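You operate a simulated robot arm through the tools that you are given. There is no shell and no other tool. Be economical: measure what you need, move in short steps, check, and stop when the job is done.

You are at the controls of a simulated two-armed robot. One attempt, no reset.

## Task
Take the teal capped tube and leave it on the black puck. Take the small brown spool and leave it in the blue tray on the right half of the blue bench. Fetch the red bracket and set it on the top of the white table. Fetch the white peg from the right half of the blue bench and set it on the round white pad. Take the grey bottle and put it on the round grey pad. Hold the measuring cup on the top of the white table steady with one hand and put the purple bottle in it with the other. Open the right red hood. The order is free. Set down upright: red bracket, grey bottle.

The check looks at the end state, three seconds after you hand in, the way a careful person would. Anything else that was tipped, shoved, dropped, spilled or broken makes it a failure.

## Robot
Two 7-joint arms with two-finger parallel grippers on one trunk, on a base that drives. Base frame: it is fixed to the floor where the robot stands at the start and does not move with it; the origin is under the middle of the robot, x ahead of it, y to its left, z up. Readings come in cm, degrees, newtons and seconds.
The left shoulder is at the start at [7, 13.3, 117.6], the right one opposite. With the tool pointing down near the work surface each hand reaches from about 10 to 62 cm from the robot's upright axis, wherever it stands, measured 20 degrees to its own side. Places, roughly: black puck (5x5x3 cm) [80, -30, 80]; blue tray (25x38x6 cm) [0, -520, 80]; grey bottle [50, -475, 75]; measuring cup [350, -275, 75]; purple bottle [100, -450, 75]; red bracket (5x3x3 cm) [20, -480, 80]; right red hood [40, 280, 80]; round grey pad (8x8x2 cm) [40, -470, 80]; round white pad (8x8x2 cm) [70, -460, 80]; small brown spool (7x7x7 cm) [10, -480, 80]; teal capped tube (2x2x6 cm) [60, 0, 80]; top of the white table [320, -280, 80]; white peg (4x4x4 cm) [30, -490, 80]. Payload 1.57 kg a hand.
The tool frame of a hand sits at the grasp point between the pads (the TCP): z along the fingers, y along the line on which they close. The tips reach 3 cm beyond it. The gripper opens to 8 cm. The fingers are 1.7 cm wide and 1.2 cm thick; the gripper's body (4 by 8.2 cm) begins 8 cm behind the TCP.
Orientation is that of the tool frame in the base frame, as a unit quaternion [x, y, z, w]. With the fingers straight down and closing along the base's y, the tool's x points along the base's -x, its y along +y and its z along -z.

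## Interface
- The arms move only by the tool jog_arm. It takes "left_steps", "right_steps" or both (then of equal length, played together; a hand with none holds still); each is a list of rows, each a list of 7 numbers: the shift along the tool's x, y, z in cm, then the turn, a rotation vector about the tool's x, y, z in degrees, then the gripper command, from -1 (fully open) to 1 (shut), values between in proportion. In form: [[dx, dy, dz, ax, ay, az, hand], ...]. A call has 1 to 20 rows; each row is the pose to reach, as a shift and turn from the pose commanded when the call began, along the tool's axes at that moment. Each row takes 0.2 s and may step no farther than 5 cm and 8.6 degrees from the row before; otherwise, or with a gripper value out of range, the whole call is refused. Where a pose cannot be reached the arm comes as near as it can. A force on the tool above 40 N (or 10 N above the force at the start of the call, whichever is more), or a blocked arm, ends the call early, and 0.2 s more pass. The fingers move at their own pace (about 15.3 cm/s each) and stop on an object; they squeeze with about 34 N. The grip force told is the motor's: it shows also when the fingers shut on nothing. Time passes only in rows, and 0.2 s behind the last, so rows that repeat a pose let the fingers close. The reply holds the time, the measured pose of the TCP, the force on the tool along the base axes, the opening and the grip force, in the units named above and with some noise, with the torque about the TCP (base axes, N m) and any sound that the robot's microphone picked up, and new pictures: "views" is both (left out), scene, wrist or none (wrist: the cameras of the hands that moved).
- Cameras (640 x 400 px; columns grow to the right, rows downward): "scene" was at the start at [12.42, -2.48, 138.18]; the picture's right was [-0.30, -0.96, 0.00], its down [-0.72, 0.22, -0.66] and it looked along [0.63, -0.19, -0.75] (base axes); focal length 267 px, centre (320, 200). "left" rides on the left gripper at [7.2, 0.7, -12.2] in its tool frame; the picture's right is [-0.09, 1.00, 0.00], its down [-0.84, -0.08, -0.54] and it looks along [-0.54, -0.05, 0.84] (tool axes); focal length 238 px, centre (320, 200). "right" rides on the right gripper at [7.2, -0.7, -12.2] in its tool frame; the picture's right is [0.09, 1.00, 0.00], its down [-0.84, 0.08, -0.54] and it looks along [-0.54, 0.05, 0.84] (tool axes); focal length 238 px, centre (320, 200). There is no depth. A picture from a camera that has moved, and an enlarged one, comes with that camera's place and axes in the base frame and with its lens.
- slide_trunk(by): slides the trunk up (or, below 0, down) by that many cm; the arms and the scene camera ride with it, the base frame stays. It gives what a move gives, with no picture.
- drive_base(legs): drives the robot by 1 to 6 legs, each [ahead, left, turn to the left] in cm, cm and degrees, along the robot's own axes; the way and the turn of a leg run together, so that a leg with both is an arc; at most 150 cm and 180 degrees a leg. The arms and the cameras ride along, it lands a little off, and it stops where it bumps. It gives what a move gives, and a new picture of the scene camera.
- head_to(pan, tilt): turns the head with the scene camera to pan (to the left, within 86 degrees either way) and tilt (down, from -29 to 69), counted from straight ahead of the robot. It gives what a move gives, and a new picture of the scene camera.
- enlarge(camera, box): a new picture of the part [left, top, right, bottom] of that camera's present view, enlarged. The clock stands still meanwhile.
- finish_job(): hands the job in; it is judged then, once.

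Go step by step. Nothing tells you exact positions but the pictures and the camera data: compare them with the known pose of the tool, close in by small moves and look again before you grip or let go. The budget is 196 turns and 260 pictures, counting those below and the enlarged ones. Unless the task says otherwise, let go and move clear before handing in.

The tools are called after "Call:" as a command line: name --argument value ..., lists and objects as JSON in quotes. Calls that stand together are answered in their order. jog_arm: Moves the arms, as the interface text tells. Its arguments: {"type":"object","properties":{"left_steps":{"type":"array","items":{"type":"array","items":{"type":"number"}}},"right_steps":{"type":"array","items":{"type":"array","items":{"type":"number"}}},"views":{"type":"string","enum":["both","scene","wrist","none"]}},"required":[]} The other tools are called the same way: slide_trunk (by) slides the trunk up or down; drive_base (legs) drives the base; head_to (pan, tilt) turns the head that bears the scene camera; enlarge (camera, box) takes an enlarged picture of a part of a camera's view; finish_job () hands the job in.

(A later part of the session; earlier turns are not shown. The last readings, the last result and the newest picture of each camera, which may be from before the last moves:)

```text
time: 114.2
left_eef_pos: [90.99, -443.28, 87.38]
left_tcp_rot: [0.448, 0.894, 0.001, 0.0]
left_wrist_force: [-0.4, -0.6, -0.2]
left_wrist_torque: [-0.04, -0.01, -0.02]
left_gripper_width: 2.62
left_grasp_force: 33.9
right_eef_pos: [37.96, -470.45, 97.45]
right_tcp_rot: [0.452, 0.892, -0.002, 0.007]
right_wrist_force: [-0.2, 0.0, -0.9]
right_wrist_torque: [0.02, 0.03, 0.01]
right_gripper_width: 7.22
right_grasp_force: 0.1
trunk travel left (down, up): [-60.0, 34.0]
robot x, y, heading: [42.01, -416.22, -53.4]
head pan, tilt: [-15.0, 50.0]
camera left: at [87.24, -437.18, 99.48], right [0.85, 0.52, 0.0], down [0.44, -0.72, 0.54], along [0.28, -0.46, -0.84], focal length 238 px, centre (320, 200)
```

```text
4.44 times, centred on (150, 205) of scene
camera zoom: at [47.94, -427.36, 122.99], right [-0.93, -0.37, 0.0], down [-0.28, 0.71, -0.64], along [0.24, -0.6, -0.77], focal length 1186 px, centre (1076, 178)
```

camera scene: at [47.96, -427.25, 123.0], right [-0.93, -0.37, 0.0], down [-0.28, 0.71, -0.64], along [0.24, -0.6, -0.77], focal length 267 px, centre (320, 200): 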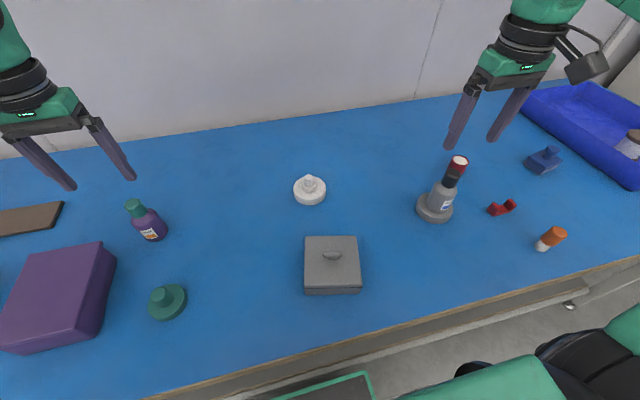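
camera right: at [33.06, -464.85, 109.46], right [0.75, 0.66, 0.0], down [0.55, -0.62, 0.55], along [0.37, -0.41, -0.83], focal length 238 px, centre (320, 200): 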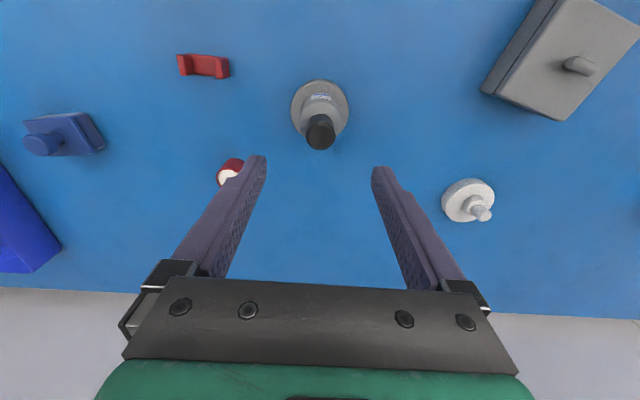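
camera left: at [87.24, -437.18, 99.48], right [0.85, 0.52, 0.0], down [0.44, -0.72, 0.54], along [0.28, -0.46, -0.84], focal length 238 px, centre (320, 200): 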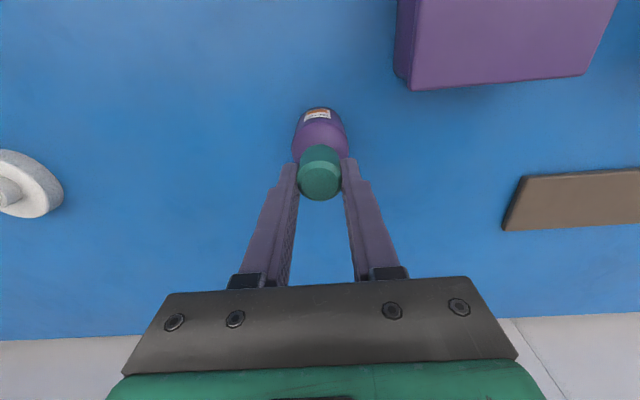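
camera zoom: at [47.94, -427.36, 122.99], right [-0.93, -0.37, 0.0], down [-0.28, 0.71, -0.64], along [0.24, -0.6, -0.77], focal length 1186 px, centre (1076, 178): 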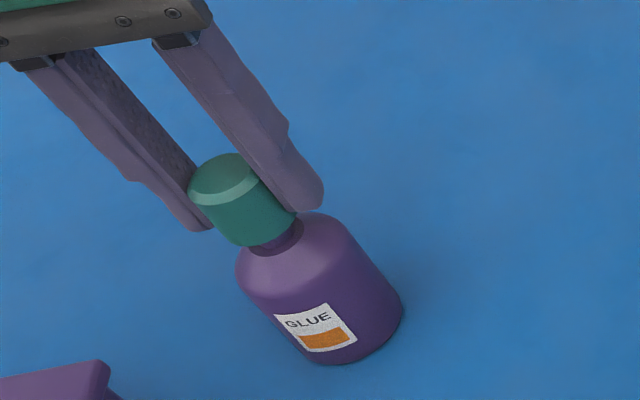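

A gap has appeared between cap and body: the cap came off the neck. I lower it back and press it gently on.

Call:
jog_arm --left_steps '[[0, 0, 0.6, 0, 0, 0, 1], [0, 0, 1.1, 0, 0, 0, 1], [0, 0, 1.3, 0, 0, 0, 1], [0, 0, 1.5, 0, 0, 0, 1], [0, 0, 1.7, 0, 0, 0, 1]]' --views "wrist"

Call:
enlarge --camera "scene" --box '[90, 160, 210, 250]'

```text
time: 115.4
left_eef_pos: [90.91, -443.3, 86.21]
left_tcp_rot: [0.448, 0.894, -0.003, 0.004]
left_wrist_force: [9.7, -3.0, 36.0]
left_wrist_torque: [-0.03, -0.31, 0.0]
left_gripper_width: 2.61
left_grasp_force: 33.7
right_eef_pos: [37.69, -470.14, 97.72]
right_tcp_rot: [0.453, 0.892, -0.002, 0.009]
right_wrist_force: [0.0, 0.4, 0.3]
right_wrist_torque: [-0.03, 0.02, -0.01]
right_gripper_width: 7.21
right_grasp_force: 0.0
trunk travel left (down, up): [-60.0, 34.0]
robot x, y, heading: [42.61, -416.05, -53.4]
head pan, tilt: [-15.0, 50.0]
heard: snap
camera left: at [87.08, -437.08, 98.21], right [0.85, 0.52, 0.0], down [0.44, -0.71, 0.55], along [0.29, -0.47, -0.83], focal length 238 px, centre (320, 200)
```

left: 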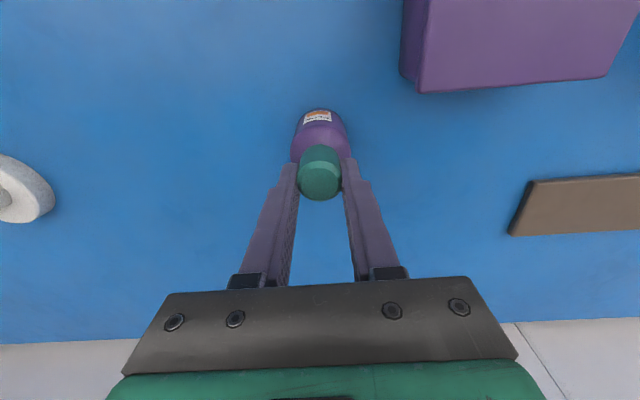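

```text
4.44 times, centred on (150, 205) of scene
camera zoom: at [47.62, -427.12, 123.09], right [-0.93, -0.37, 0.0], down [-0.28, 0.71, -0.65], along [0.24, -0.6, -0.76], focal length 1186 px, centre (1076, 178)
```

zoom: 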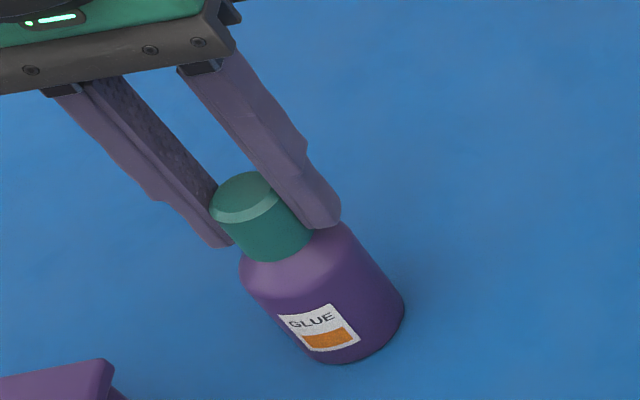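

The cap snapped back on. I ease off, open, and take the bottle by its body instead.

Call:
jog_arm --left_steps '[[0, 0, -0.5, 0, 0, 0, 1], [0, 0, -0.5, 0, 0, 0, 0.5], [0, 0, -0.5, 0, 0, 0, -0.2], [0, 0, -0.5, 0, 0, 0, -0.75], [0, 0, -0.5, 0, 0, 0, -0.75]]' --views "wrist"

Call:
enlarge --camera "scene" --box '[90, 160, 210, 250]'

```text
time: 116.6
left_eef_pos: [91.16, -443.24, 86.01]
left_tcp_rot: [0.447, 0.894, 0.0, -0.001]
left_wrist_force: [0.2, -0.1, -0.3]
left_wrist_torque: [-0.01, 0.03, 0.02]
left_gripper_width: 7.0
left_grasp_force: 0.1
right_eef_pos: [37.91, -470.38, 97.47]
right_tcp_rot: [0.452, 0.892, -0.001, 0.007]
right_wrist_force: [-0.4, -0.1, -0.1]
right_wrist_torque: [0.01, -0.02, -0.02]
right_gripper_width: 7.2
right_grasp_force: 0.0
trunk travel left (down, up): [-60.0, 34.0]
robot x, y, heading: [42.39, -416.07, -53.3]
head pan, tilt: [-15.0, 50.0]
camera left: at [87.35, -437.25, 98.21], right [0.85, 0.52, 0.0], down [0.44, -0.72, 0.54], along [0.28, -0.46, -0.84], focal length 238 px, centre (320, 200)
```

left: 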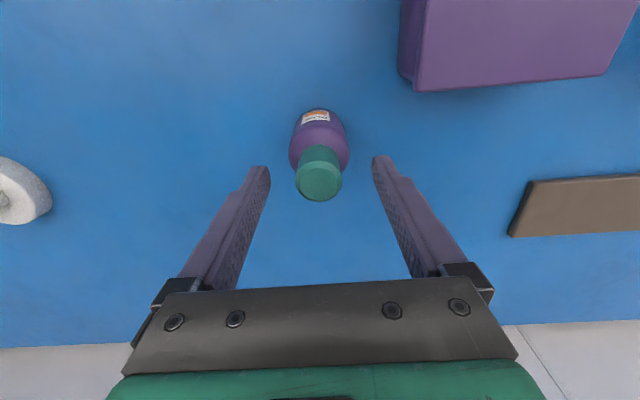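

```text
4.44 times, centred on (150, 205) of scene
camera zoom: at [47.97, -427.37, 122.98], right [-0.93, -0.37, 0.0], down [-0.28, 0.71, -0.64], along [0.24, -0.6, -0.77], focal length 1186 px, centre (1076, 178)
```

zoom: 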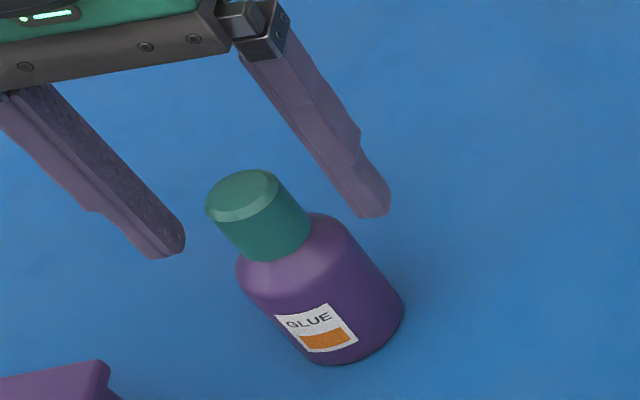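

Cap fits properly. Descend around the body and close at z≈81.3.

Call:
jog_arm --left_steps '[[0, 0, 2.5, 0, 0, 0, -0.75], [0, 0, 4.7, 0, 0, 0, -0.75], [0, 0, 4.7, 0, 0, 0, -0.2], [0, 0, 4.7, 0, 0, 0, 0.5], [0, 0, 4.7, 0, 0, 0, 1], [0, 0, 4.7, 0, 0, 0, 1]]' --views "wrist"

```text
time: 118.0
left_eef_pos: [91.26, -443.24, 81.33]
left_tcp_rot: [0.449, 0.894, 0.0, 0.0]
left_wrist_force: [-0.6, -0.4, 0.5]
left_wrist_torque: [-0.05, 0.01, 0.01]
left_gripper_width: 4.5
left_grasp_force: 34.1
right_eef_pos: [37.86, -470.48, 97.39]
right_tcp_rot: [0.452, 0.892, -0.002, 0.007]
right_wrist_force: [-0.4, -0.1, -1.0]
right_wrist_torque: [0.02, -0.01, 0.0]
right_gripper_width: 7.2
right_grasp_force: 0.1
trunk travel left (down, up): [-60.0, 34.0]
robot x, y, heading: [42.36, -415.79, -53.2]
head pan, tilt: [-15.0, 50.0]
camera left: at [87.51, -437.21, 93.45], right [0.85, 0.52, 0.0], down [0.44, -0.72, 0.54], along [0.28, -0.46, -0.84], focal length 238 px, centre (320, 200)
```

left: 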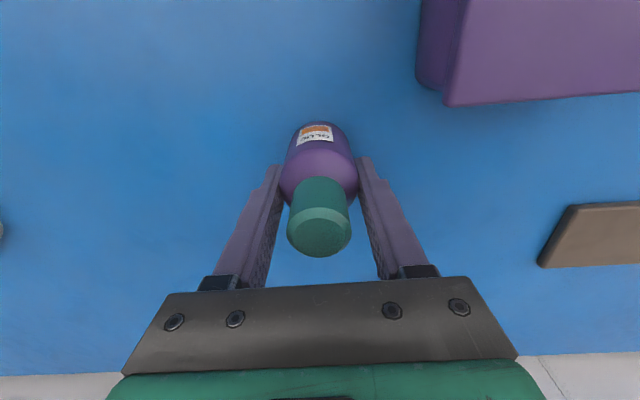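

Body gripped (4.5 cm). Lift and retract toward the robot.

Call:
jog_arm --left_steps '[[0, 0, -2, 0, 0, 0, 1], [0, 0, -6, 0, 0, 0, 1], [0, 0, -10, 0, 0, 0, 1], [0, 0, -14, 0, 0, 0, 1], [4.5, 0, -15, 0, 0, 0, 1], [9, 0, -15, 0, 0, 0, 1], [13.5, 0, -15, 0, 0, 0, 1], [18, 0, -15, 0, 0, 0, 1]]'

```text
time: 119.8
left_eef_pos: [80.25, -428.67, 96.41]
left_tcp_rot: [0.447, 0.894, 0.0, -0.001]
left_wrist_force: [0.4, 0.6, -1.3]
left_wrist_torque: [-0.02, -0.05, 0.0]
left_gripper_width: 4.5
left_grasp_force: 34.2
right_eef_pos: [37.86, -470.26, 97.43]
right_tcp_rot: [0.453, 0.892, -0.002, 0.007]
right_wrist_force: [0.3, -0.1, 0.5]
right_wrist_torque: [0.01, -0.02, -0.01]
right_gripper_width: 7.2
right_grasp_force: 0.1
trunk travel left (down, up): [-60.0, 34.0]
robot x, y, heading: [41.96, -416.03, -53.3]
head pan, tilt: [-15.0, 50.0]
camera scene: at [47.87, -427.18, 123.01], right [-0.93, -0.37, 0.0], down [-0.28, 0.71, -0.64], along [0.24, -0.6, -0.77], focal length 267 px, centre (320, 200)
camera left: at [76.38, -422.53, 108.58], right [0.85, 0.52, 0.0], down [0.44, -0.72, 0.54], along [0.28, -0.46, -0.84], focal length 238 px, centre (320, 200)
```

scene: 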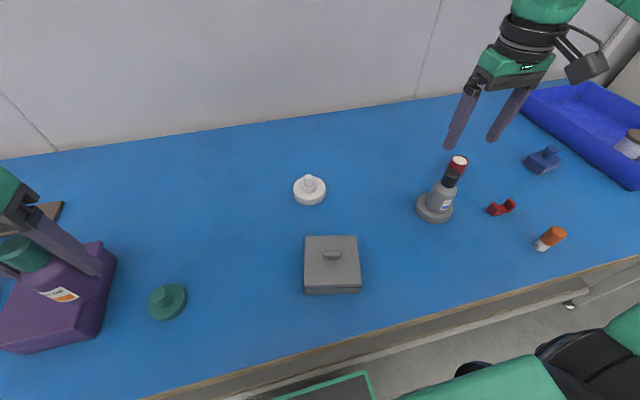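
left: 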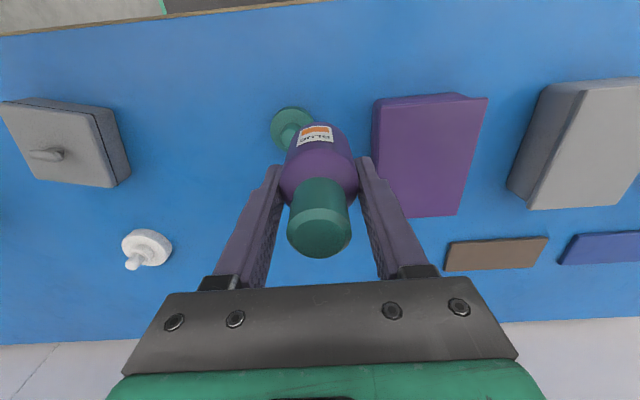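

Now shift right 20 cm for the bracket and hover above it.

Call:
drive_base --legs '[[0, -20, 0]]'

Call:
jog_arm --right_steps '[[1.8, 2.7, 2, 0, 0, 0, -1], [3.7, 5.4, 5, 0, 0, 0, -1], [3.7, 5.4, 8, 0, 0, 0, -1], [3.7, 5.4, 8, 0, 0, 0, -1]]' --views "wrist"

```text
time: 121.4
left_eef_pos: [64.48, -440.66, 96.54]
left_tcp_rot: [0.449, 0.894, 0.001, -0.001]
left_wrist_force: [-0.1, -0.1, -1.3]
left_wrist_torque: [0.01, -0.02, -0.01]
left_gripper_width: 4.51
left_grasp_force: 34.2
right_eef_pos: [22.14, -482.35, 97.36]
right_tcp_rot: [0.453, 0.892, -0.001, 0.007]
right_wrist_force: [-0.6, 0.0, 0.1]
right_wrist_torque: [-0.02, -0.02, 0.02]
right_gripper_width: 7.2
right_grasp_force: 0.0
trunk travel left (down, up): [-60.0, 34.0]
robot x, y, heading: [26.72, -427.67, -53.6]
head pan, tilt: [-15.0, 50.0]
camera scene: at [32.13, -439.14, 122.99], right [-0.93, -0.37, 0.0], down [-0.28, 0.71, -0.64], along [0.24, -0.6, -0.77], focal length 267 px, centre (320, 200)
```

scene: 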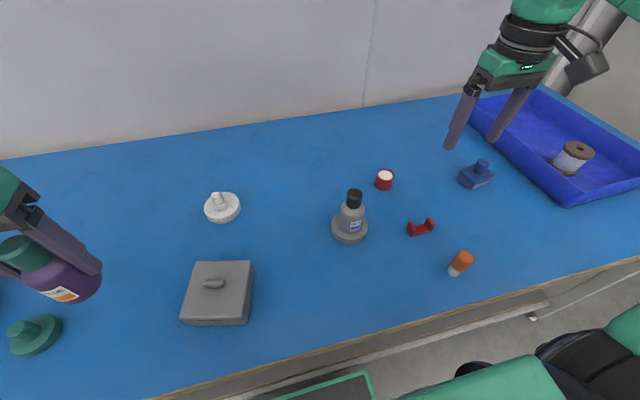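

```text
time: 122.4
left_eef_pos: [64.47, -440.47, 96.4]
left_tcp_rot: [0.449, 0.894, 0.0, 0.0]
left_wrist_force: [0.9, -0.8, -1.3]
left_wrist_torque: [-0.02, -0.02, 0.0]
left_gripper_width: 4.49
left_grasp_force: 33.8
right_eef_pos: [24.57, -476.01, 89.33]
right_tcp_rot: [0.453, 0.892, -0.002, 0.007]
right_wrist_force: [0.3, -0.7, 0.2]
right_wrist_torque: [0.02, 0.01, -0.02]
right_gripper_width: 8.01
right_grasp_force: 0.0
trunk travel left (down, up): [-60.0, 34.0]
robot x, y, heading: [26.39, -427.93, -53.4]
head pan, tilt: [-15.0, 50.0]
camera right: at [19.59, -470.6, 101.3], right [0.75, 0.66, 0.0], down [0.55, -0.62, 0.55], along [0.37, -0.41, -0.83], focal length 238 px, centre (320, 200)
```

right: 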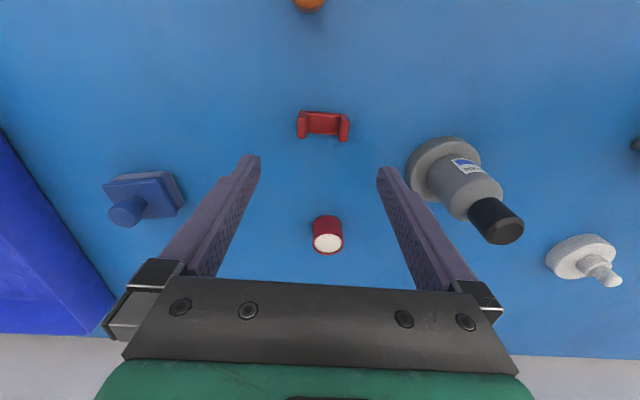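

Aligned on the bracket. Descend with open fingers to z≈78.6.

Call:
jog_arm --right_steps '[[0, 0.2, 4, 0, 0, 0, -1], [0, 0.2, 8, 0, 0, 0, -1], [0, 0.2, 8, 0, 0, 0, -1]]' --views "wrist"

```text
time: 123.2
left_eef_pos: [64.48, -440.69, 96.25]
left_tcp_rot: [0.448, 0.894, 0.0, -0.001]
left_wrist_force: [0.6, 0.4, -1.2]
left_wrist_torque: [0.0, -0.04, -0.02]
left_gripper_width: 4.5
left_grasp_force: 34.2
right_eef_pos: [24.4, -475.97, 81.44]
right_tcp_rot: [0.453, 0.891, -0.001, 0.007]
right_wrist_force: [-0.3, 0.0, -0.3]
right_wrist_torque: [-0.02, -0.01, 0.03]
right_gripper_width: 8.0
right_grasp_force: 0.1
trunk travel left (down, up): [-60.0, 34.0]
robot x, y, heading: [26.26, -427.54, -53.1]
head pan, tilt: [-15.0, 50.0]
camera right: at [19.61, -470.49, 93.29], right [0.75, 0.66, 0.0], down [0.55, -0.62, 0.55], along [0.37, -0.41, -0.83], focal length 238 px, centre (320, 200)
```

right: 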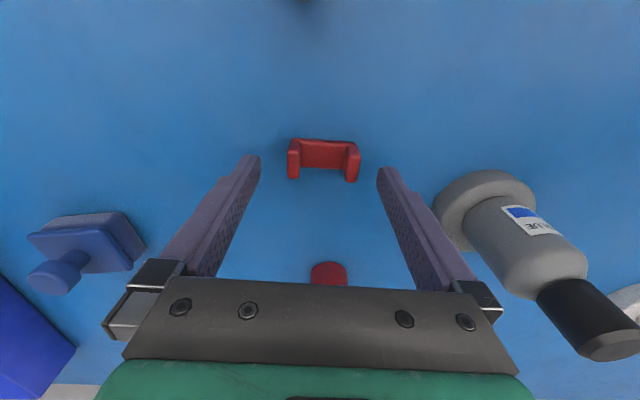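

Call:
jog_arm --right_steps '[[-0.1, 0.3, 1.5, 0, 0, 0, -1], [-0.1, 0.3, 2.9, 0, 0, 0, -1], [-0.1, 0.3, 2.9, 0, 0, 0, -0.6], [-0.1, 0.3, 2.9, 0, 0, 0, 0], [-0.1, 0.3, 2.9, 0, 0, 0, 1], [-0.1, 0.3, 2.9, 0, 0, 0, 1]]' --views "wrist"

```text
time: 124.0
left_eef_pos: [64.24, -440.38, 96.51]
left_tcp_rot: [0.45, 0.893, -0.001, 0.0]
left_wrist_force: [-0.7, -0.5, -1.0]
left_wrist_torque: [-0.01, 0.0, 0.01]
left_gripper_width: 4.47
left_grasp_force: 33.7
right_eef_pos: [24.84, -476.14, 79.0]
right_tcp_rot: [0.452, 0.892, -0.007, 0.013]
right_wrist_force: [-5.0, -0.9, 23.5]
right_wrist_torque: [0.11, 0.25, 0.06]
right_gripper_width: 5.23
right_grasp_force: 6.8
trunk travel left (down, up): [-60.0, 34.0]
robot x, y, heading: [26.01, -428.72, -53.4]
head pan, tilt: [-15.0, 50.0]
stopped in row 4 (right hand): the force on the tool passed its limit at 46 N (the readings are from after the stop); the commanded pose is now the measured one
camera right: at [20.0, -470.49, 90.9], right [0.75, 0.66, 0.0], down [0.55, -0.62, 0.57], along [0.37, -0.43, -0.82], focal length 238 px, centre (320, 200)
```

right: 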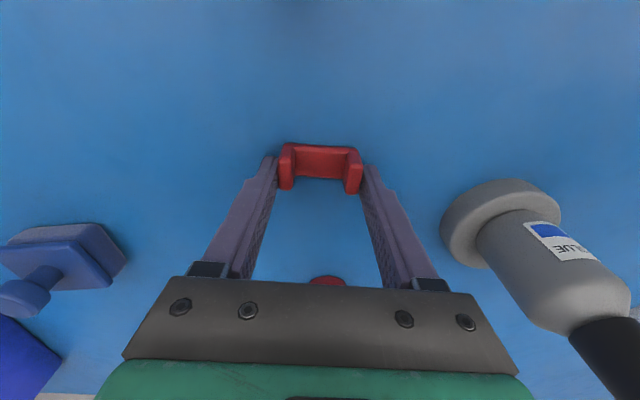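

The tips just touched the bench. Raise 0.4 and finish closing.

Call:
jog_arm --right_steps '[[0, 0, -0.5, 0, 0, 0, 0.3], [0, 0, -0.5, 0, 0, 0, 1], [0, 0, -0.5, 0, 0, 0, 1]]' --views "wrist"

```text
time: 124.8
left_eef_pos: [64.44, -440.53, 96.39]
left_tcp_rot: [0.449, 0.893, 0.0, -0.001]
left_wrist_force: [0.0, 0.9, -0.5]
left_wrist_torque: [-0.02, -0.04, 0.0]
left_gripper_width: 4.49
left_grasp_force: 34.0
right_eef_pos: [24.82, -476.15, 79.23]
right_tcp_rot: [0.452, 0.892, -0.004, 0.01]
right_wrist_force: [-0.4, 0.3, 0.2]
right_wrist_torque: [0.0, 0.01, 0.02]
right_gripper_width: 4.85
right_grasp_force: 34.0
trunk travel left (down, up): [-60.0, 34.0]
robot x, y, heading: [26.26, -427.77, -53.4]
head pan, tilt: [-15.0, 50.0]
camera right: at [20.04, -470.66, 91.14], right [0.75, 0.66, 0.0], down [0.55, -0.62, 0.56], along [0.37, -0.42, -0.83], focal length 238 px, centre (320, 200)
```

right: 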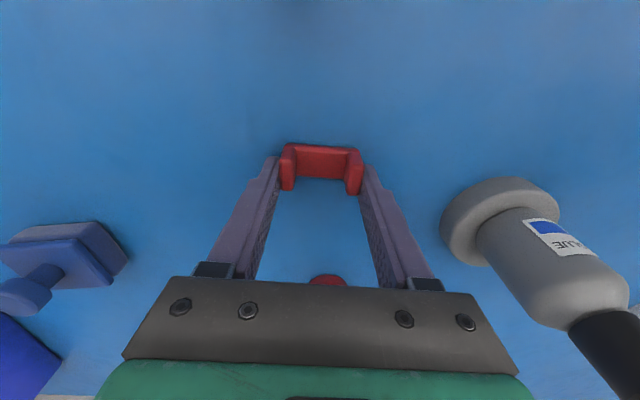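

Gripped. Lift straight up and retract.

Call:
jog_arm --right_steps '[[0, 0, -2, 0, 0, 0, 1], [0, 0, -6, 0, 0, 0, 1], [0, 0, -10, 0, 0, 0, 1], [0, 0, -14, 0, 0, 0, 1], [0, 0, -17, 0, 0, 0, 1], [4, -0.5, -17, 0, 0, 0, 1], [8, -1, -17, 0, 0, 0, 1]]'

```text
time: 126.5
left_eef_pos: [64.59, -440.55, 96.43]
left_tcp_rot: [0.448, 0.894, 0.0, 0.0]
left_wrist_force: [-0.4, 0.5, -0.4]
left_wrist_torque: [-0.02, -0.01, -0.02]
left_gripper_width: 4.48
left_grasp_force: 34.1
right_eef_pos: [18.95, -470.03, 96.06]
right_tcp_rot: [0.452, 0.892, -0.004, 0.009]
right_wrist_force: [0.3, 0.0, 0.6]
right_wrist_torque: [0.0, -0.01, 0.0]
right_gripper_width: 4.88
right_grasp_force: 33.9
trunk travel left (down, up): [-60.0, 34.0]
robot x, y, heading: [26.2, -427.79, -53.2]
head pan, tilt: [-15.0, 50.0]
camera scene: at [32.08, -439.06, 123.01], right [-0.93, -0.37, 0.0], down [-0.28, 0.71, -0.64], along [0.24, -0.6, -0.77], focal length 267 px, centre (320, 200)
camera right: at [14.13, -464.45, 108.02], right [0.75, 0.66, 0.0], down [0.55, -0.62, 0.56], along [0.37, -0.42, -0.83], focal length 238 px, centre (320, 200)
```

scene: 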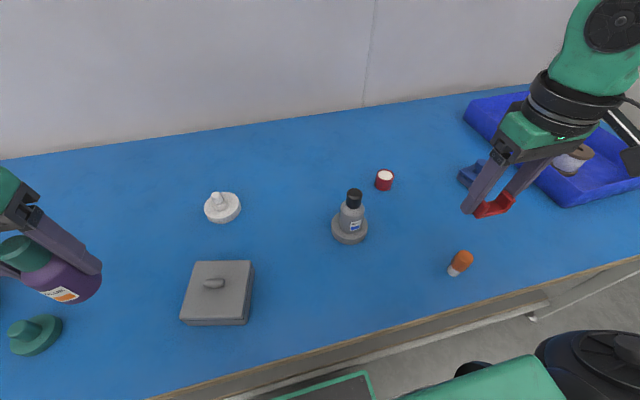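
right: 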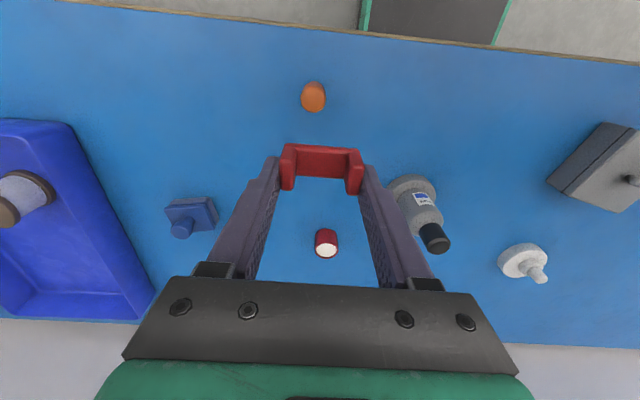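

Both objects in hand. Back away and strafe left along the wall toward the white table.

Call:
drive_base --legs '[[-60, 0, 0], [0, 150, 0], [0, 140, 0]]'

Call:
head_to --pan 10 --tilt 30

```text
time: 143.4
left_eef_pos: [261.63, -220.42, 96.3]
left_tcp_rot: [0.451, 0.893, 0.001, -0.001]
left_wrist_force: [-0.4, -0.7, -1.0]
left_wrist_torque: [-0.03, -0.02, -0.01]
left_gripper_width: 4.48
left_grasp_force: 33.5
right_eef_pos: [216.21, -249.81, 96.12]
right_tcp_rot: [0.454, 0.891, -0.005, 0.01]
right_wrist_force: [-1.0, -0.2, -0.6]
right_wrist_torque: [0.0, 0.03, 0.02]
right_gripper_width: 4.87
right_grasp_force: 34.2
trunk travel left (down, up): [-60.0, 34.0]
robot x, y, heading: [223.45, -207.4, -53.6]
head pan, tilt: [-15.0, 50.0]
camera scene: at [229.24, -218.9, 122.99], right [-0.93, -0.37, 0.0], down [-0.28, 0.71, -0.64], along [0.23, -0.6, -0.77], focal length 267 px, centre (320, 200)
```

scene: 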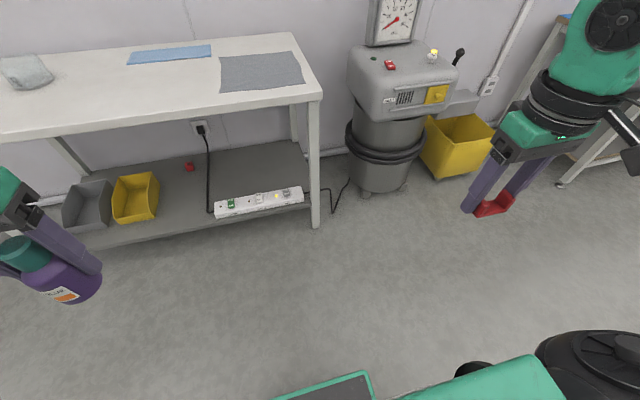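

```text
time: 144.3
left_eef_pos: [261.68, -220.45, 96.42]
left_tcp_rot: [0.45, 0.893, 0.001, -0.001]
left_wrist_force: [0.7, 0.2, -0.7]
left_wrist_torque: [0.0, 0.0, -0.02]
left_gripper_width: 4.5
left_grasp_force: 33.9
right_eef_pos: [216.07, -249.95, 96.08]
right_tcp_rot: [0.454, 0.891, -0.004, 0.01]
right_wrist_force: [-0.2, -0.1, -0.7]
right_wrist_torque: [0.03, -0.01, 0.01]
right_gripper_width: 4.85
right_grasp_force: 34.2
trunk travel left (down, up): [-60.0, 34.0]
robot x, y, heading: [222.96, -207.52, -53.6]
head pan, tilt: [10.0, 30.0]
camera scene: at [232.96, -217.98, 125.93], right [-0.69, -0.72, 0.0], down [-0.36, 0.35, -0.87], along [0.63, -0.6, -0.5], focal length 267 px, centre (320, 200)
```

scene: 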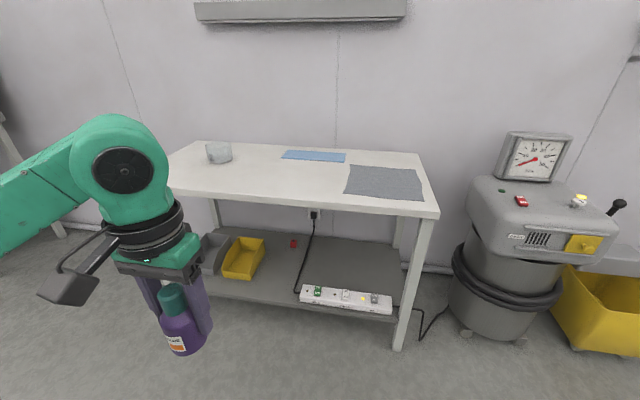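

The white table: cup at its back-left, mat and cloth to the right, free area in between. I drive up, to set the bracket on the free white surface first.

Call:
drive_base --legs '[[40, 47, 0.6], [22, 0, 0]]'

Call:
head_to --pan 8 --tilt 45

```text
time: 149.1
left_eef_pos: [336.85, -242.61, 96.42]
left_tcp_rot: [0.446, 0.895, 0.0, 0.0]
left_wrist_force: [-0.1, 0.0, -0.7]
left_wrist_torque: [0.0, -0.01, -0.01]
left_gripper_width: 4.49
left_grasp_force: 34.4
right_eef_pos: [291.64, -272.48, 96.03]
right_tcp_rot: [0.449, 0.893, -0.005, 0.011]
right_wrist_force: [0.1, -0.5, -0.2]
right_wrist_torque: [0.02, 0.04, -0.01]
right_gripper_width: 4.89
right_grasp_force: 33.7
trunk travel left (down, up): [-60.0, 34.0]
robot x, y, heading: [298.73, -230.27, -53.1]
head pan, tilt: [10.0, 30.0]
camera scene: at [308.23, -240.52, 125.94], right [-0.68, -0.73, 0.0], down [-0.37, 0.34, -0.87], along [0.63, -0.59, -0.5], focal length 267 px, centre (320, 200)
```

scene: 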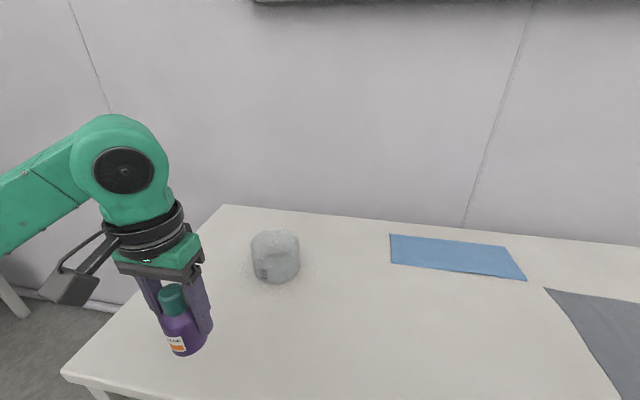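

```text
time: 149.9
left_eef_pos: [336.78, -242.75, 96.37]
left_tcp_rot: [0.446, 0.895, 0.0, 0.0]
left_wrist_force: [0.0, -0.2, -0.3]
left_wrist_torque: [0.01, -0.02, 0.0]
left_gripper_width: 4.52
left_grasp_force: 34.3
right_eef_pos: [291.67, -272.44, 96.14]
right_tcp_rot: [0.449, 0.893, -0.005, 0.01]
right_wrist_force: [-0.4, 0.0, -0.1]
right_wrist_torque: [0.01, 0.02, 0.03]
right_gripper_width: 4.89
right_grasp_force: 34.1
trunk travel left (down, up): [-60.0, 34.0]
robot x, y, heading: [298.73, -230.01, -53.0]
head pan, tilt: [8.0, 45.0]
camera scene: at [307.37, -240.1, 123.69], right [-0.71, -0.71, 0.0], down [-0.5, 0.5, -0.71], along [0.5, -0.5, -0.71], focal length 267 px, centre (320, 200)
```

scene: 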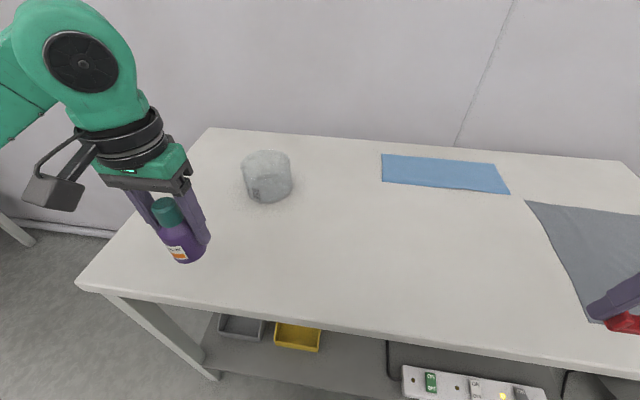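

Call:
enlarge --camera "scene" --box '[210, 130, 330, 220]'

```text
4.44 times, centred on (270, 175) of scene
camera zoom: at [307.37, -240.1, 123.69], right [-0.71, -0.71, 0.0], down [-0.5, 0.5, -0.71], along [0.5, -0.5, -0.71], focal length 1186 px, centre (542, 311)
```

zoom: 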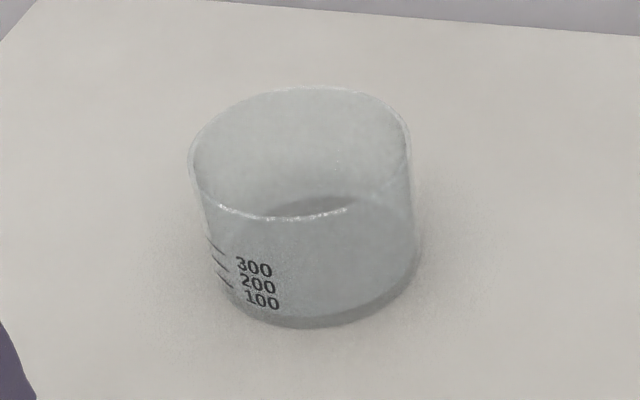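

The cup is a clear cylinder ~12 cm wide, 8 tall at ≈[354,-267]. First I set the bracket down on the bare white surface left of the mat.

Call:
jog_arm --right_steps '[[-4, -0.7, 2, 0, 0, 0, 1], [-8.5, -1.5, 4, 0, 0, 0, 1], [-8.5, -1.5, 8, 0, 0, 0, 1], [-8.5, -1.5, 12, 0, 0, 0, 1], [-8.5, -1.5, 12, 0, 0, 0, 1]]'

```text
time: 151.1
left_eef_pos: [336.86, -242.72, 96.44]
left_tcp_rot: [0.446, 0.895, 0.0, -0.001]
left_wrist_force: [-0.6, 0.1, -0.6]
left_wrist_torque: [0.0, 0.05, 0.0]
left_gripper_width: 4.48
left_grasp_force: 34.3
right_eef_pos: [295.63, -280.32, 84.29]
right_tcp_rot: [0.449, 0.893, -0.004, 0.011]
right_wrist_force: [0.3, -0.1, 0.1]
right_wrist_torque: [0.01, -0.02, -0.04]
right_gripper_width: 4.86
right_grasp_force: 33.9
trunk travel left (down, up): [-60.0, 34.0]
robot x, y, heading: [298.87, -230.03, -53.0]
head pan, tilt: [8.0, 45.0]
camera scene: at [307.38, -240.04, 123.69], right [-0.71, -0.71, 0.0], down [-0.5, 0.5, -0.71], along [0.5, -0.5, -0.71], focal length 267 px, centre (320, 200)
camera right: at [290.79, -274.86, 96.16], right [0.74, 0.67, 0.0], down [0.55, -0.62, 0.56], along [0.37, -0.42, -0.83], focal length 238 px, centre (320, 200)
```

scene: 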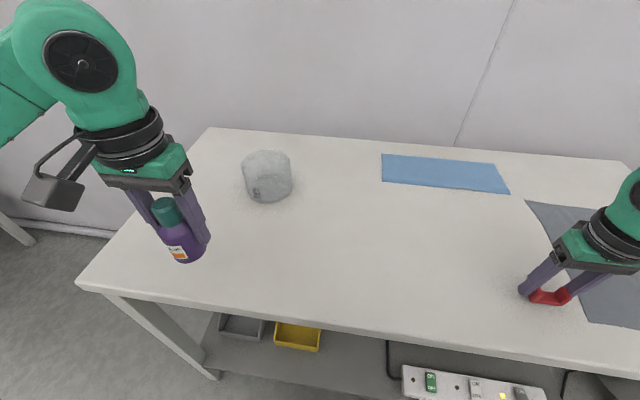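
right: 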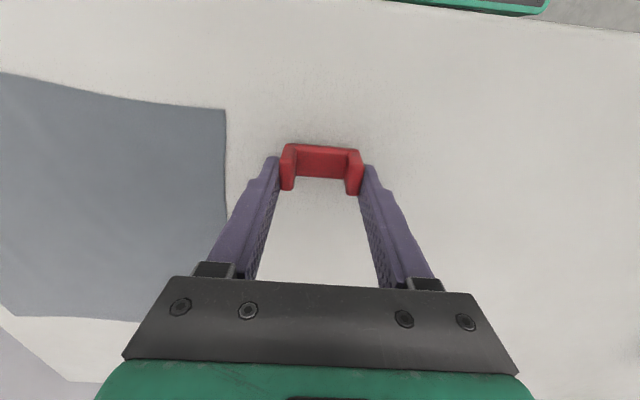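

Call:
jog_arm --right_steps '[[0, 3, 0, 0, 0, 0, 1], [0, 3, 2.5, 0, 0, 0, 1], [0, 3, 3.5, 0, 0, 0, 1], [0, 3, 4.0, 0, 0, 0, 1], [0, 3, 4.3, 0, 0, 0, 1], [0, 3, 4.6, 0, 0, 0, 1], [0, 3, 4.9, 0, 0, 0, 1]]' --views "wrist"

```text
time: 151.7
left_eef_pos: [336.7, -242.59, 96.57]
left_tcp_rot: [0.445, 0.895, -0.001, 0.001]
left_wrist_force: [-0.2, -0.9, -1.8]
left_wrist_torque: [0.01, 0.01, 0.01]
left_gripper_width: 4.53
left_grasp_force: 34.0
right_eef_pos: [297.96, -278.59, 83.08]
right_tcp_rot: [0.45, 0.893, -0.005, 0.017]
right_wrist_force: [-1.7, 5.5, 20.4]
right_wrist_torque: [0.16, 0.76, -0.22]
right_gripper_width: 4.85
right_grasp_force: 34.0
trunk travel left (down, up): [-60.0, 34.0]
robot x, y, heading: [298.61, -229.81, -53.3]
head pan, tilt: [8.0, 45.0]
stopped in row 3 (right hand): the force on the tool passed its limit at 61 N (the readings are from after the stop); the commanded pose is now the measured one
camera right: at [292.94, -273.05, 94.87], right [0.75, 0.67, 0.0], down [0.55, -0.61, 0.57], along [0.38, -0.42, -0.82], focal length 238 px, centre (320, 200)
```

right: 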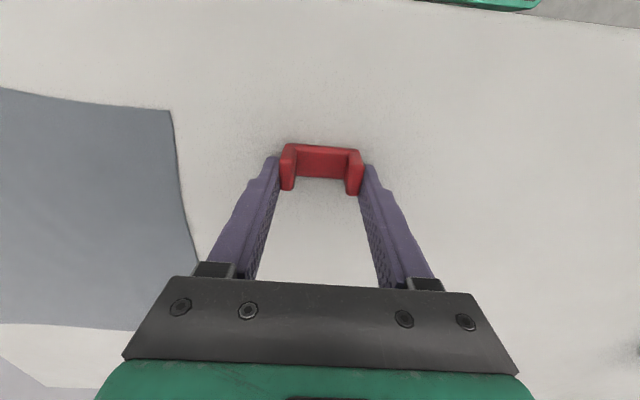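

The table top is at z≈80, so it already touched down. Ease off, release, and rise.

Call:
jog_arm --right_steps '[[0, 0, -0.15, 0, 0, 0, 1], [0, 0, -0.2, 0, 0, 0, 0.1], [0, 0, -0.2, 0, 0, 0, -0.4], [0, 0, -0.2, 0, 0, 0, -0.8], [0, 0, -4, 0, 0, 0, -0.8], [0, 0, -8, 0, 0, 0, -0.8], [0, 0, -12, 0, 0, 0, -0.8]]'

```text
time: 153.3
left_eef_pos: [336.77, -242.63, 96.49]
left_tcp_rot: [0.446, 0.895, 0.0, 0.001]
left_wrist_force: [-0.7, -0.3, -0.4]
left_wrist_torque: [-0.01, -0.02, 0.01]
left_gripper_width: 4.49
left_grasp_force: 33.8
right_eef_pos: [297.98, -278.58, 94.88]
right_tcp_rot: [0.45, 0.893, -0.006, 0.013]
right_wrist_force: [0.8, -0.2, 0.3]
right_wrist_torque: [0.02, -0.03, -0.02]
right_gripper_width: 7.2
right_grasp_force: 0.1
trunk travel left (down, up): [-60.0, 34.0]
robot x, y, heading: [298.62, -230.25, -53.1]
head pan, tilt: [8.0, 45.0]
camera scene: at [307.38, -240.04, 123.68], right [-0.71, -0.71, 0.0], down [-0.5, 0.5, -0.71], along [0.5, -0.5, -0.71], focal length 267 px, centre (320, 200)
camera right: at [292.94, -273.03, 106.69], right [0.75, 0.67, 0.0], down [0.55, -0.61, 0.57], along [0.38, -0.42, -0.82], focal length 238 px, centre (320, 200)
```

scene: 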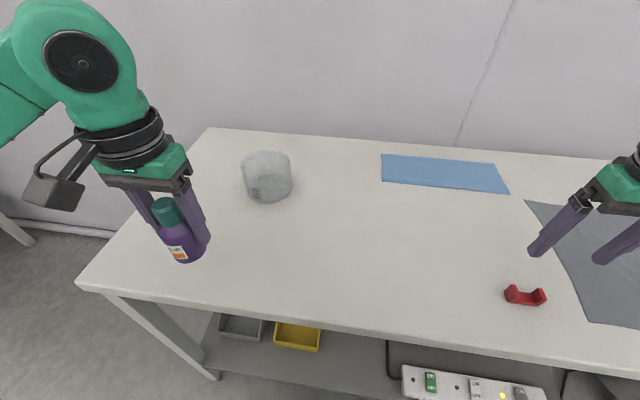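
right: 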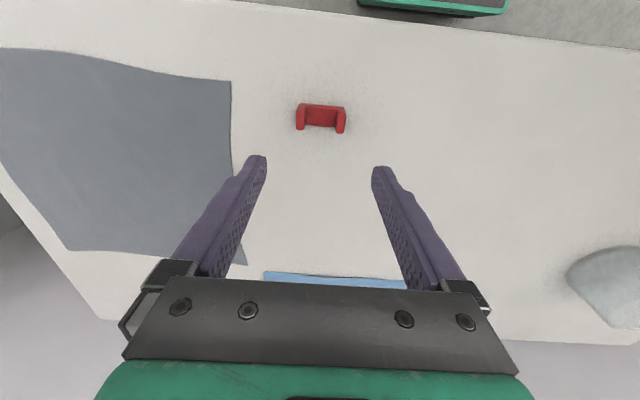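

Bracket is placed upright. Next: the base goes 4 cm ahead and 16 left so the cup lies almost in front; I'll set the bottle down and regrip it with a forward-tilted hand, since vertical hands can't both reach the middle.

Call:
drive_base --legs '[[0, 16, 0], [3.5, 0, 0]]'

```text
time: 155.1
left_eef_pos: [351.27, -236.17, 96.47]
left_tcp_rot: [0.447, 0.895, -0.001, 0.0]
left_wrist_force: [0.2, -0.1, -1.5]
left_wrist_torque: [0.0, -0.01, -0.02]
left_gripper_width: 4.51
left_grasp_force: 34.2
right_eef_pos: [312.19, -272.12, 94.86]
right_tcp_rot: [0.452, 0.892, -0.005, 0.014]
right_wrist_force: [0.3, 0.1, -0.4]
right_wrist_torque: [0.02, 0.0, 0.02]
right_gripper_width: 7.2
right_grasp_force: 0.0
trunk travel left (down, up): [-60.0, 34.0]
robot x, y, heading: [313.53, -223.91, -53.1]
head pan, tilt: [8.0, 45.0]
camera scene: at [321.75, -233.5, 123.7], right [-0.71, -0.7, 0.0], down [-0.5, 0.5, -0.71], along [0.5, -0.5, -0.71], focal length 267 px, centre (320, 200)
```

scene: 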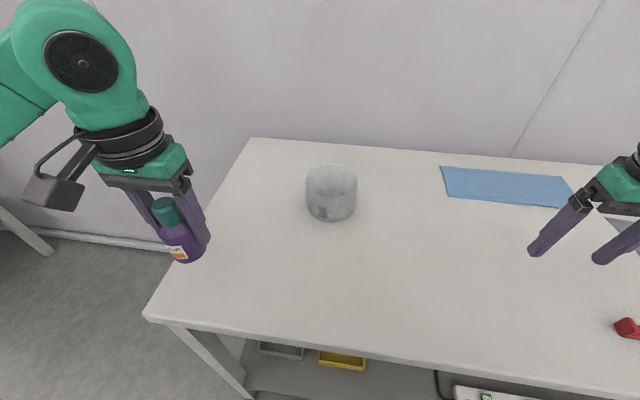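

Cup at ≈[350.1,-265.2]. Set the bottle down on the table near the left side.

Call:
jog_arm --left_steps '[[-2, -1.5, 2, 0, 0, 0, 1], [-4, -3, 5, 0, 0, 0, 1], [-4, -3, 8.5, 0, 0, 0, 1], [-4, -3, 9.3, 0, 0, 0, 1], [-4, -3, 9.7, 0, 0, 0, 1], [-4, -3, 10.1, 0, 0, 0, 1], [-4, -3, 10.4, 0, 0, 0, 1]]' --views "wrist"

```text
time: 156.7
left_eef_pos: [351.31, -241.31, 86.04]
left_tcp_rot: [0.447, 0.894, 0.0, 0.0]
left_wrist_force: [0.9, 0.2, -1.7]
left_wrist_torque: [-0.01, 0.0, -0.03]
left_gripper_width: 4.52
left_grasp_force: 34.3
right_eef_pos: [312.18, -272.21, 94.75]
right_tcp_rot: [0.451, 0.892, -0.005, 0.014]
right_wrist_force: [0.7, 0.3, -0.5]
right_wrist_torque: [0.02, 0.01, 0.03]
right_gripper_width: 7.22
right_grasp_force: 0.1
trunk travel left (down, up): [-60.0, 34.0]
robot x, y, heading: [313.3, -223.64, -53.6]
head pan, tilt: [8.0, 45.0]
camera left: at [347.5, -235.27, 98.17], right [0.85, 0.52, 0.0], down [0.44, -0.72, 0.54], along [0.28, -0.46, -0.84], focal length 238 px, centre (320, 200)
```

left: 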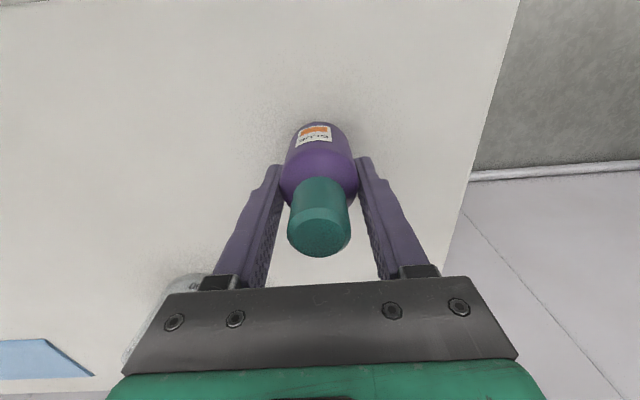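

Call:
jog_arm --left_steps '[[0, 0, 0.25, 0, 0, 0, 1], [0, 0, 0.5, 0, 0, 0, 1], [0, 0, 0.7, 0, 0, 0, 1]]' --views "none"

```text
time: 157.5
left_eef_pos: [351.24, -241.22, 85.46]
left_tcp_rot: [0.447, 0.895, 0.0, -0.001]
left_wrist_force: [1.1, 0.3, 3.5]
left_wrist_torque: [0.1, 0.0, -0.01]
left_gripper_width: 4.5
left_grasp_force: 33.8
right_eef_pos: [312.21, -272.18, 94.8]
right_tcp_rot: [0.452, 0.892, -0.006, 0.015]
right_wrist_force: [0.0, 0.5, 0.1]
right_wrist_torque: [-0.02, -0.01, 0.0]
right_gripper_width: 7.21
right_grasp_force: 0.1
trunk travel left (down, up): [-60.0, 34.0]
robot x, y, heading: [313.15, -223.29, -53.4]
head pan, tilt: [8.0, 45.0]
```

Bottle stands. Open and rise straight up; then tilt the left hand 35° forward and yaw 25° inward, behind the bottle.

Call:
jog_arm --left_steps '[[0, 0, -0.1, 0, 0, 0, 0.2], [0, 0, -0.1, 0, 0, 0, -0.6], [0, 0, -0.1, 0, 0, 0, -1], [0, 0, -4, 0, 0, 0, -1], [0, 0, -8.5, 0, 0, 0, -1], [0, 0, -13, 0, 0, 0, -1], [0, 0, -14.3, 0, 0, 0, -1]]' --views "none"

Call:
jog_arm --left_steps '[[1, 0.5, 0.5, 1.3, -5.7, 4.0, -1], [2, 1, 1, 2.5, -11.5, 8.1, -1], [3.1, 1.5, 1.5, 3.8, -17.2, 12.1, -1], [4.2, 2, 2.4, 5.1, -22.9, 16.1, -1], [5.2, 2.5, 3.3, 6.3, -28.7, 20.2, -1], [6.25, 2.9, 4.2, 7.6, -34.4, 24.2, -1], [6.25, 2.9, 4.2, 7.6, -34.4, 24.2, -1]]'

```text
time: 159.1
left_eef_pos: [351.28, -241.44, 99.48]
left_tcp_rot: [0.446, 0.895, 0.0, -0.001]
left_wrist_force: [-0.2, -0.3, -1.6]
left_wrist_torque: [-0.04, 0.0, -0.01]
left_gripper_width: 7.97
left_grasp_force: 0.1
right_eef_pos: [312.26, -272.13, 94.78]
right_tcp_rot: [0.451, 0.892, -0.006, 0.014]
right_wrist_force: [-0.4, -0.4, 0.4]
right_wrist_torque: [0.02, 0.01, 0.01]
right_gripper_width: 7.18
right_grasp_force: 0.0
trunk travel left (down, up): [-60.0, 34.0]
robot x, y, heading: [313.46, -223.5, -53.2]
head pan, tilt: [8.0, 45.0]
```

```text
time: 160.7
left_eef_pos: [350.35, -234.21, 95.45]
left_tcp_rot: [0.588, 0.755, -0.184, 0.226]
left_wrist_force: [-0.8, 0.6, -0.7]
left_wrist_torque: [0.01, -0.01, -0.01]
left_gripper_width: 8.01
left_grasp_force: 0.1
left hand out of reach, approached as far as the arm can: row 6, 7
right_eef_pos: [312.38, -272.21, 94.82]
right_tcp_rot: [0.451, 0.892, -0.004, 0.014]
right_wrist_force: [0.5, 0.3, -0.8]
right_wrist_torque: [-0.01, -0.02, 0.02]
right_gripper_width: 7.23
right_grasp_force: 0.1
trunk travel left (down, up): [-60.0, 34.0]
robot x, y, heading: [313.28, -223.38, -53.2]
head pan, tilt: [8.0, 45.0]
camera scene: at [321.94, -233.62, 123.67], right [-0.71, -0.71, 0.0], down [-0.5, 0.5, -0.71], along [0.5, -0.5, -0.71], focal length 267 px, centre (320, 200)
camera left: at [347.94, -221.73, 101.52], right [0.99, 0.17, 0.04], down [0.03, -0.4, 0.92], along [0.17, -0.9, -0.4], focal length 238 px, centre (320, 200)
```

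scene: 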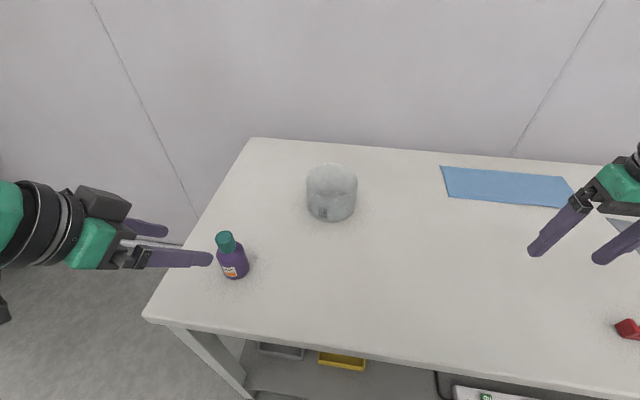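
left: 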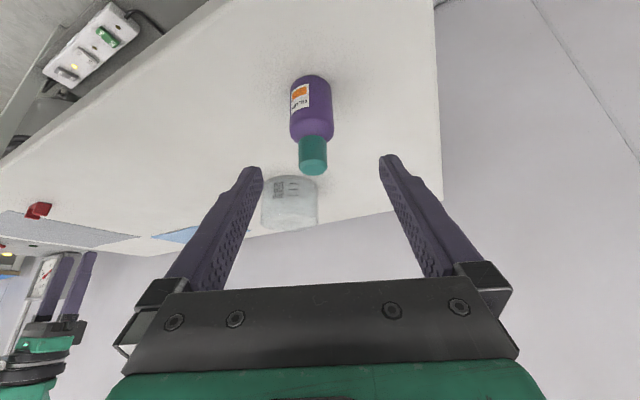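

Tilted as wanted; the bottle lies straight along the tool axis, 12 cm ahead. Approach half-way.

Call:
jog_arm --left_steps '[[-0.1, -0.3, 3, 0, 0, 0, -1], [-0.2, -0.6, 6, 0, 0, 0, -1], [-0.2, -0.7, 7, 0, 0, 0, -1], [-0.2, -0.7, 7, 0, 0, 0, -1]]'

```text
time: 161.7
left_eef_pos: [350.36, -238.53, 89.79]
left_tcp_rot: [0.601, 0.741, -0.189, 0.233]
left_wrist_force: [0.8, 0.5, 0.4]
left_wrist_torque: [0.01, -0.03, 0.01]
left_gripper_width: 7.97
left_grasp_force: 0.1
right_eef_pos: [312.32, -272.13, 94.8]
right_tcp_rot: [0.452, 0.892, -0.005, 0.015]
right_wrist_force: [-0.7, -0.4, -0.7]
right_wrist_torque: [0.02, 0.01, -0.01]
right_gripper_width: 7.21
right_grasp_force: 0.2
trunk travel left (down, up): [-60.0, 34.0]
robot x, y, heading: [313.19, -223.8, -53.3]
head pan, tilt: [8.0, 45.0]
camera scene: at [321.86, -233.58, 123.68], right [-0.71, -0.7, 0.0], down [-0.5, 0.5, -0.71], along [0.5, -0.5, -0.71], focal length 267 px, centre (320, 200)
camera left: at [348.38, -225.81, 95.74], right [0.99, 0.13, 0.05], down [0.0, -0.38, 0.92], along [0.14, -0.91, -0.38], focal length 238 px, centre (320, 200)
```

scene: 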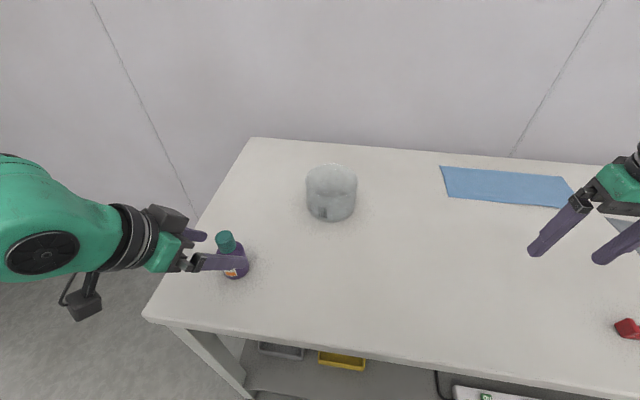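
left: 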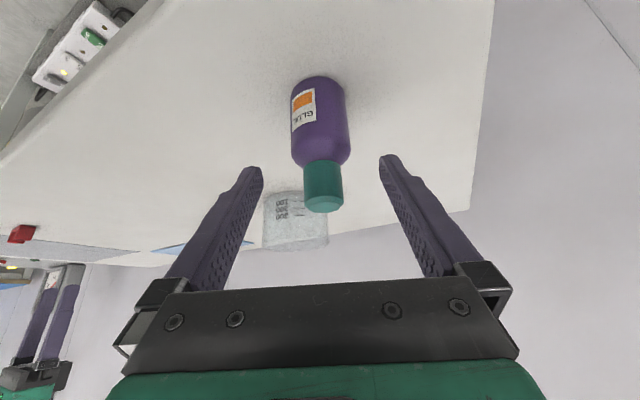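

Call:
jog_arm --left_steps '[[0, 0.15, 2.6, 0, 0, 0, -1], [0, 0.3, 5.0, 0, 0, 0, -1], [0, 0.3, 5.0, 0, 0, 0, -1]]'

```text
time: 162.5
left_eef_pos: [351.37, -241.13, 85.92]
left_tcp_rot: [0.601, 0.741, -0.189, 0.233]
left_wrist_force: [-0.5, -0.1, 0.3]
left_wrist_torque: [0.01, 0.01, -0.01]
left_gripper_width: 8.0
left_grasp_force: 0.0
right_eef_pos: [312.18, -272.16, 94.82]
right_tcp_rot: [0.452, 0.892, -0.005, 0.015]
right_wrist_force: [0.4, -0.6, -0.5]
right_wrist_torque: [-0.03, 0.01, 0.01]
right_gripper_width: 7.21
right_grasp_force: 0.1
trunk travel left (down, up): [-60.0, 34.0]
robot x, y, heading: [313.23, -223.51, -53.1]
head pan, tilt: [8.0, 45.0]
camera scene: at [321.84, -233.54, 123.69], right [-0.71, -0.71, 0.0], down [-0.5, 0.5, -0.71], along [0.5, -0.5, -0.71], focal length 267 px, centre (320, 200)
camera left: at [349.26, -228.54, 91.73], right [0.99, 0.13, 0.05], down [0.0, -0.38, 0.92], along [0.14, -0.91, -0.38], focal length 238 px, centre (320, 200)
```

scene: 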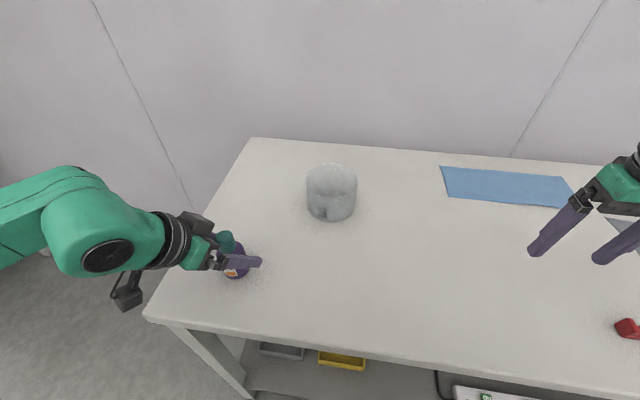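
left: 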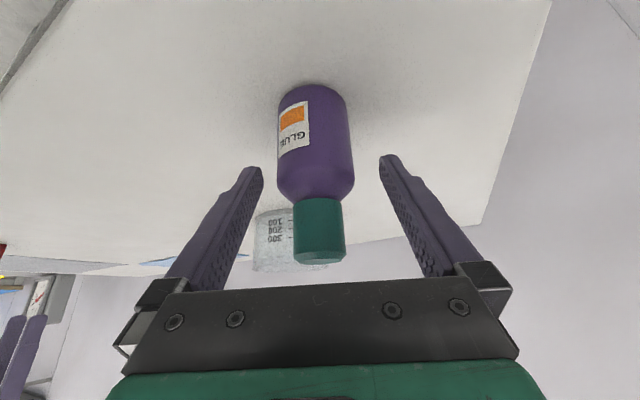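

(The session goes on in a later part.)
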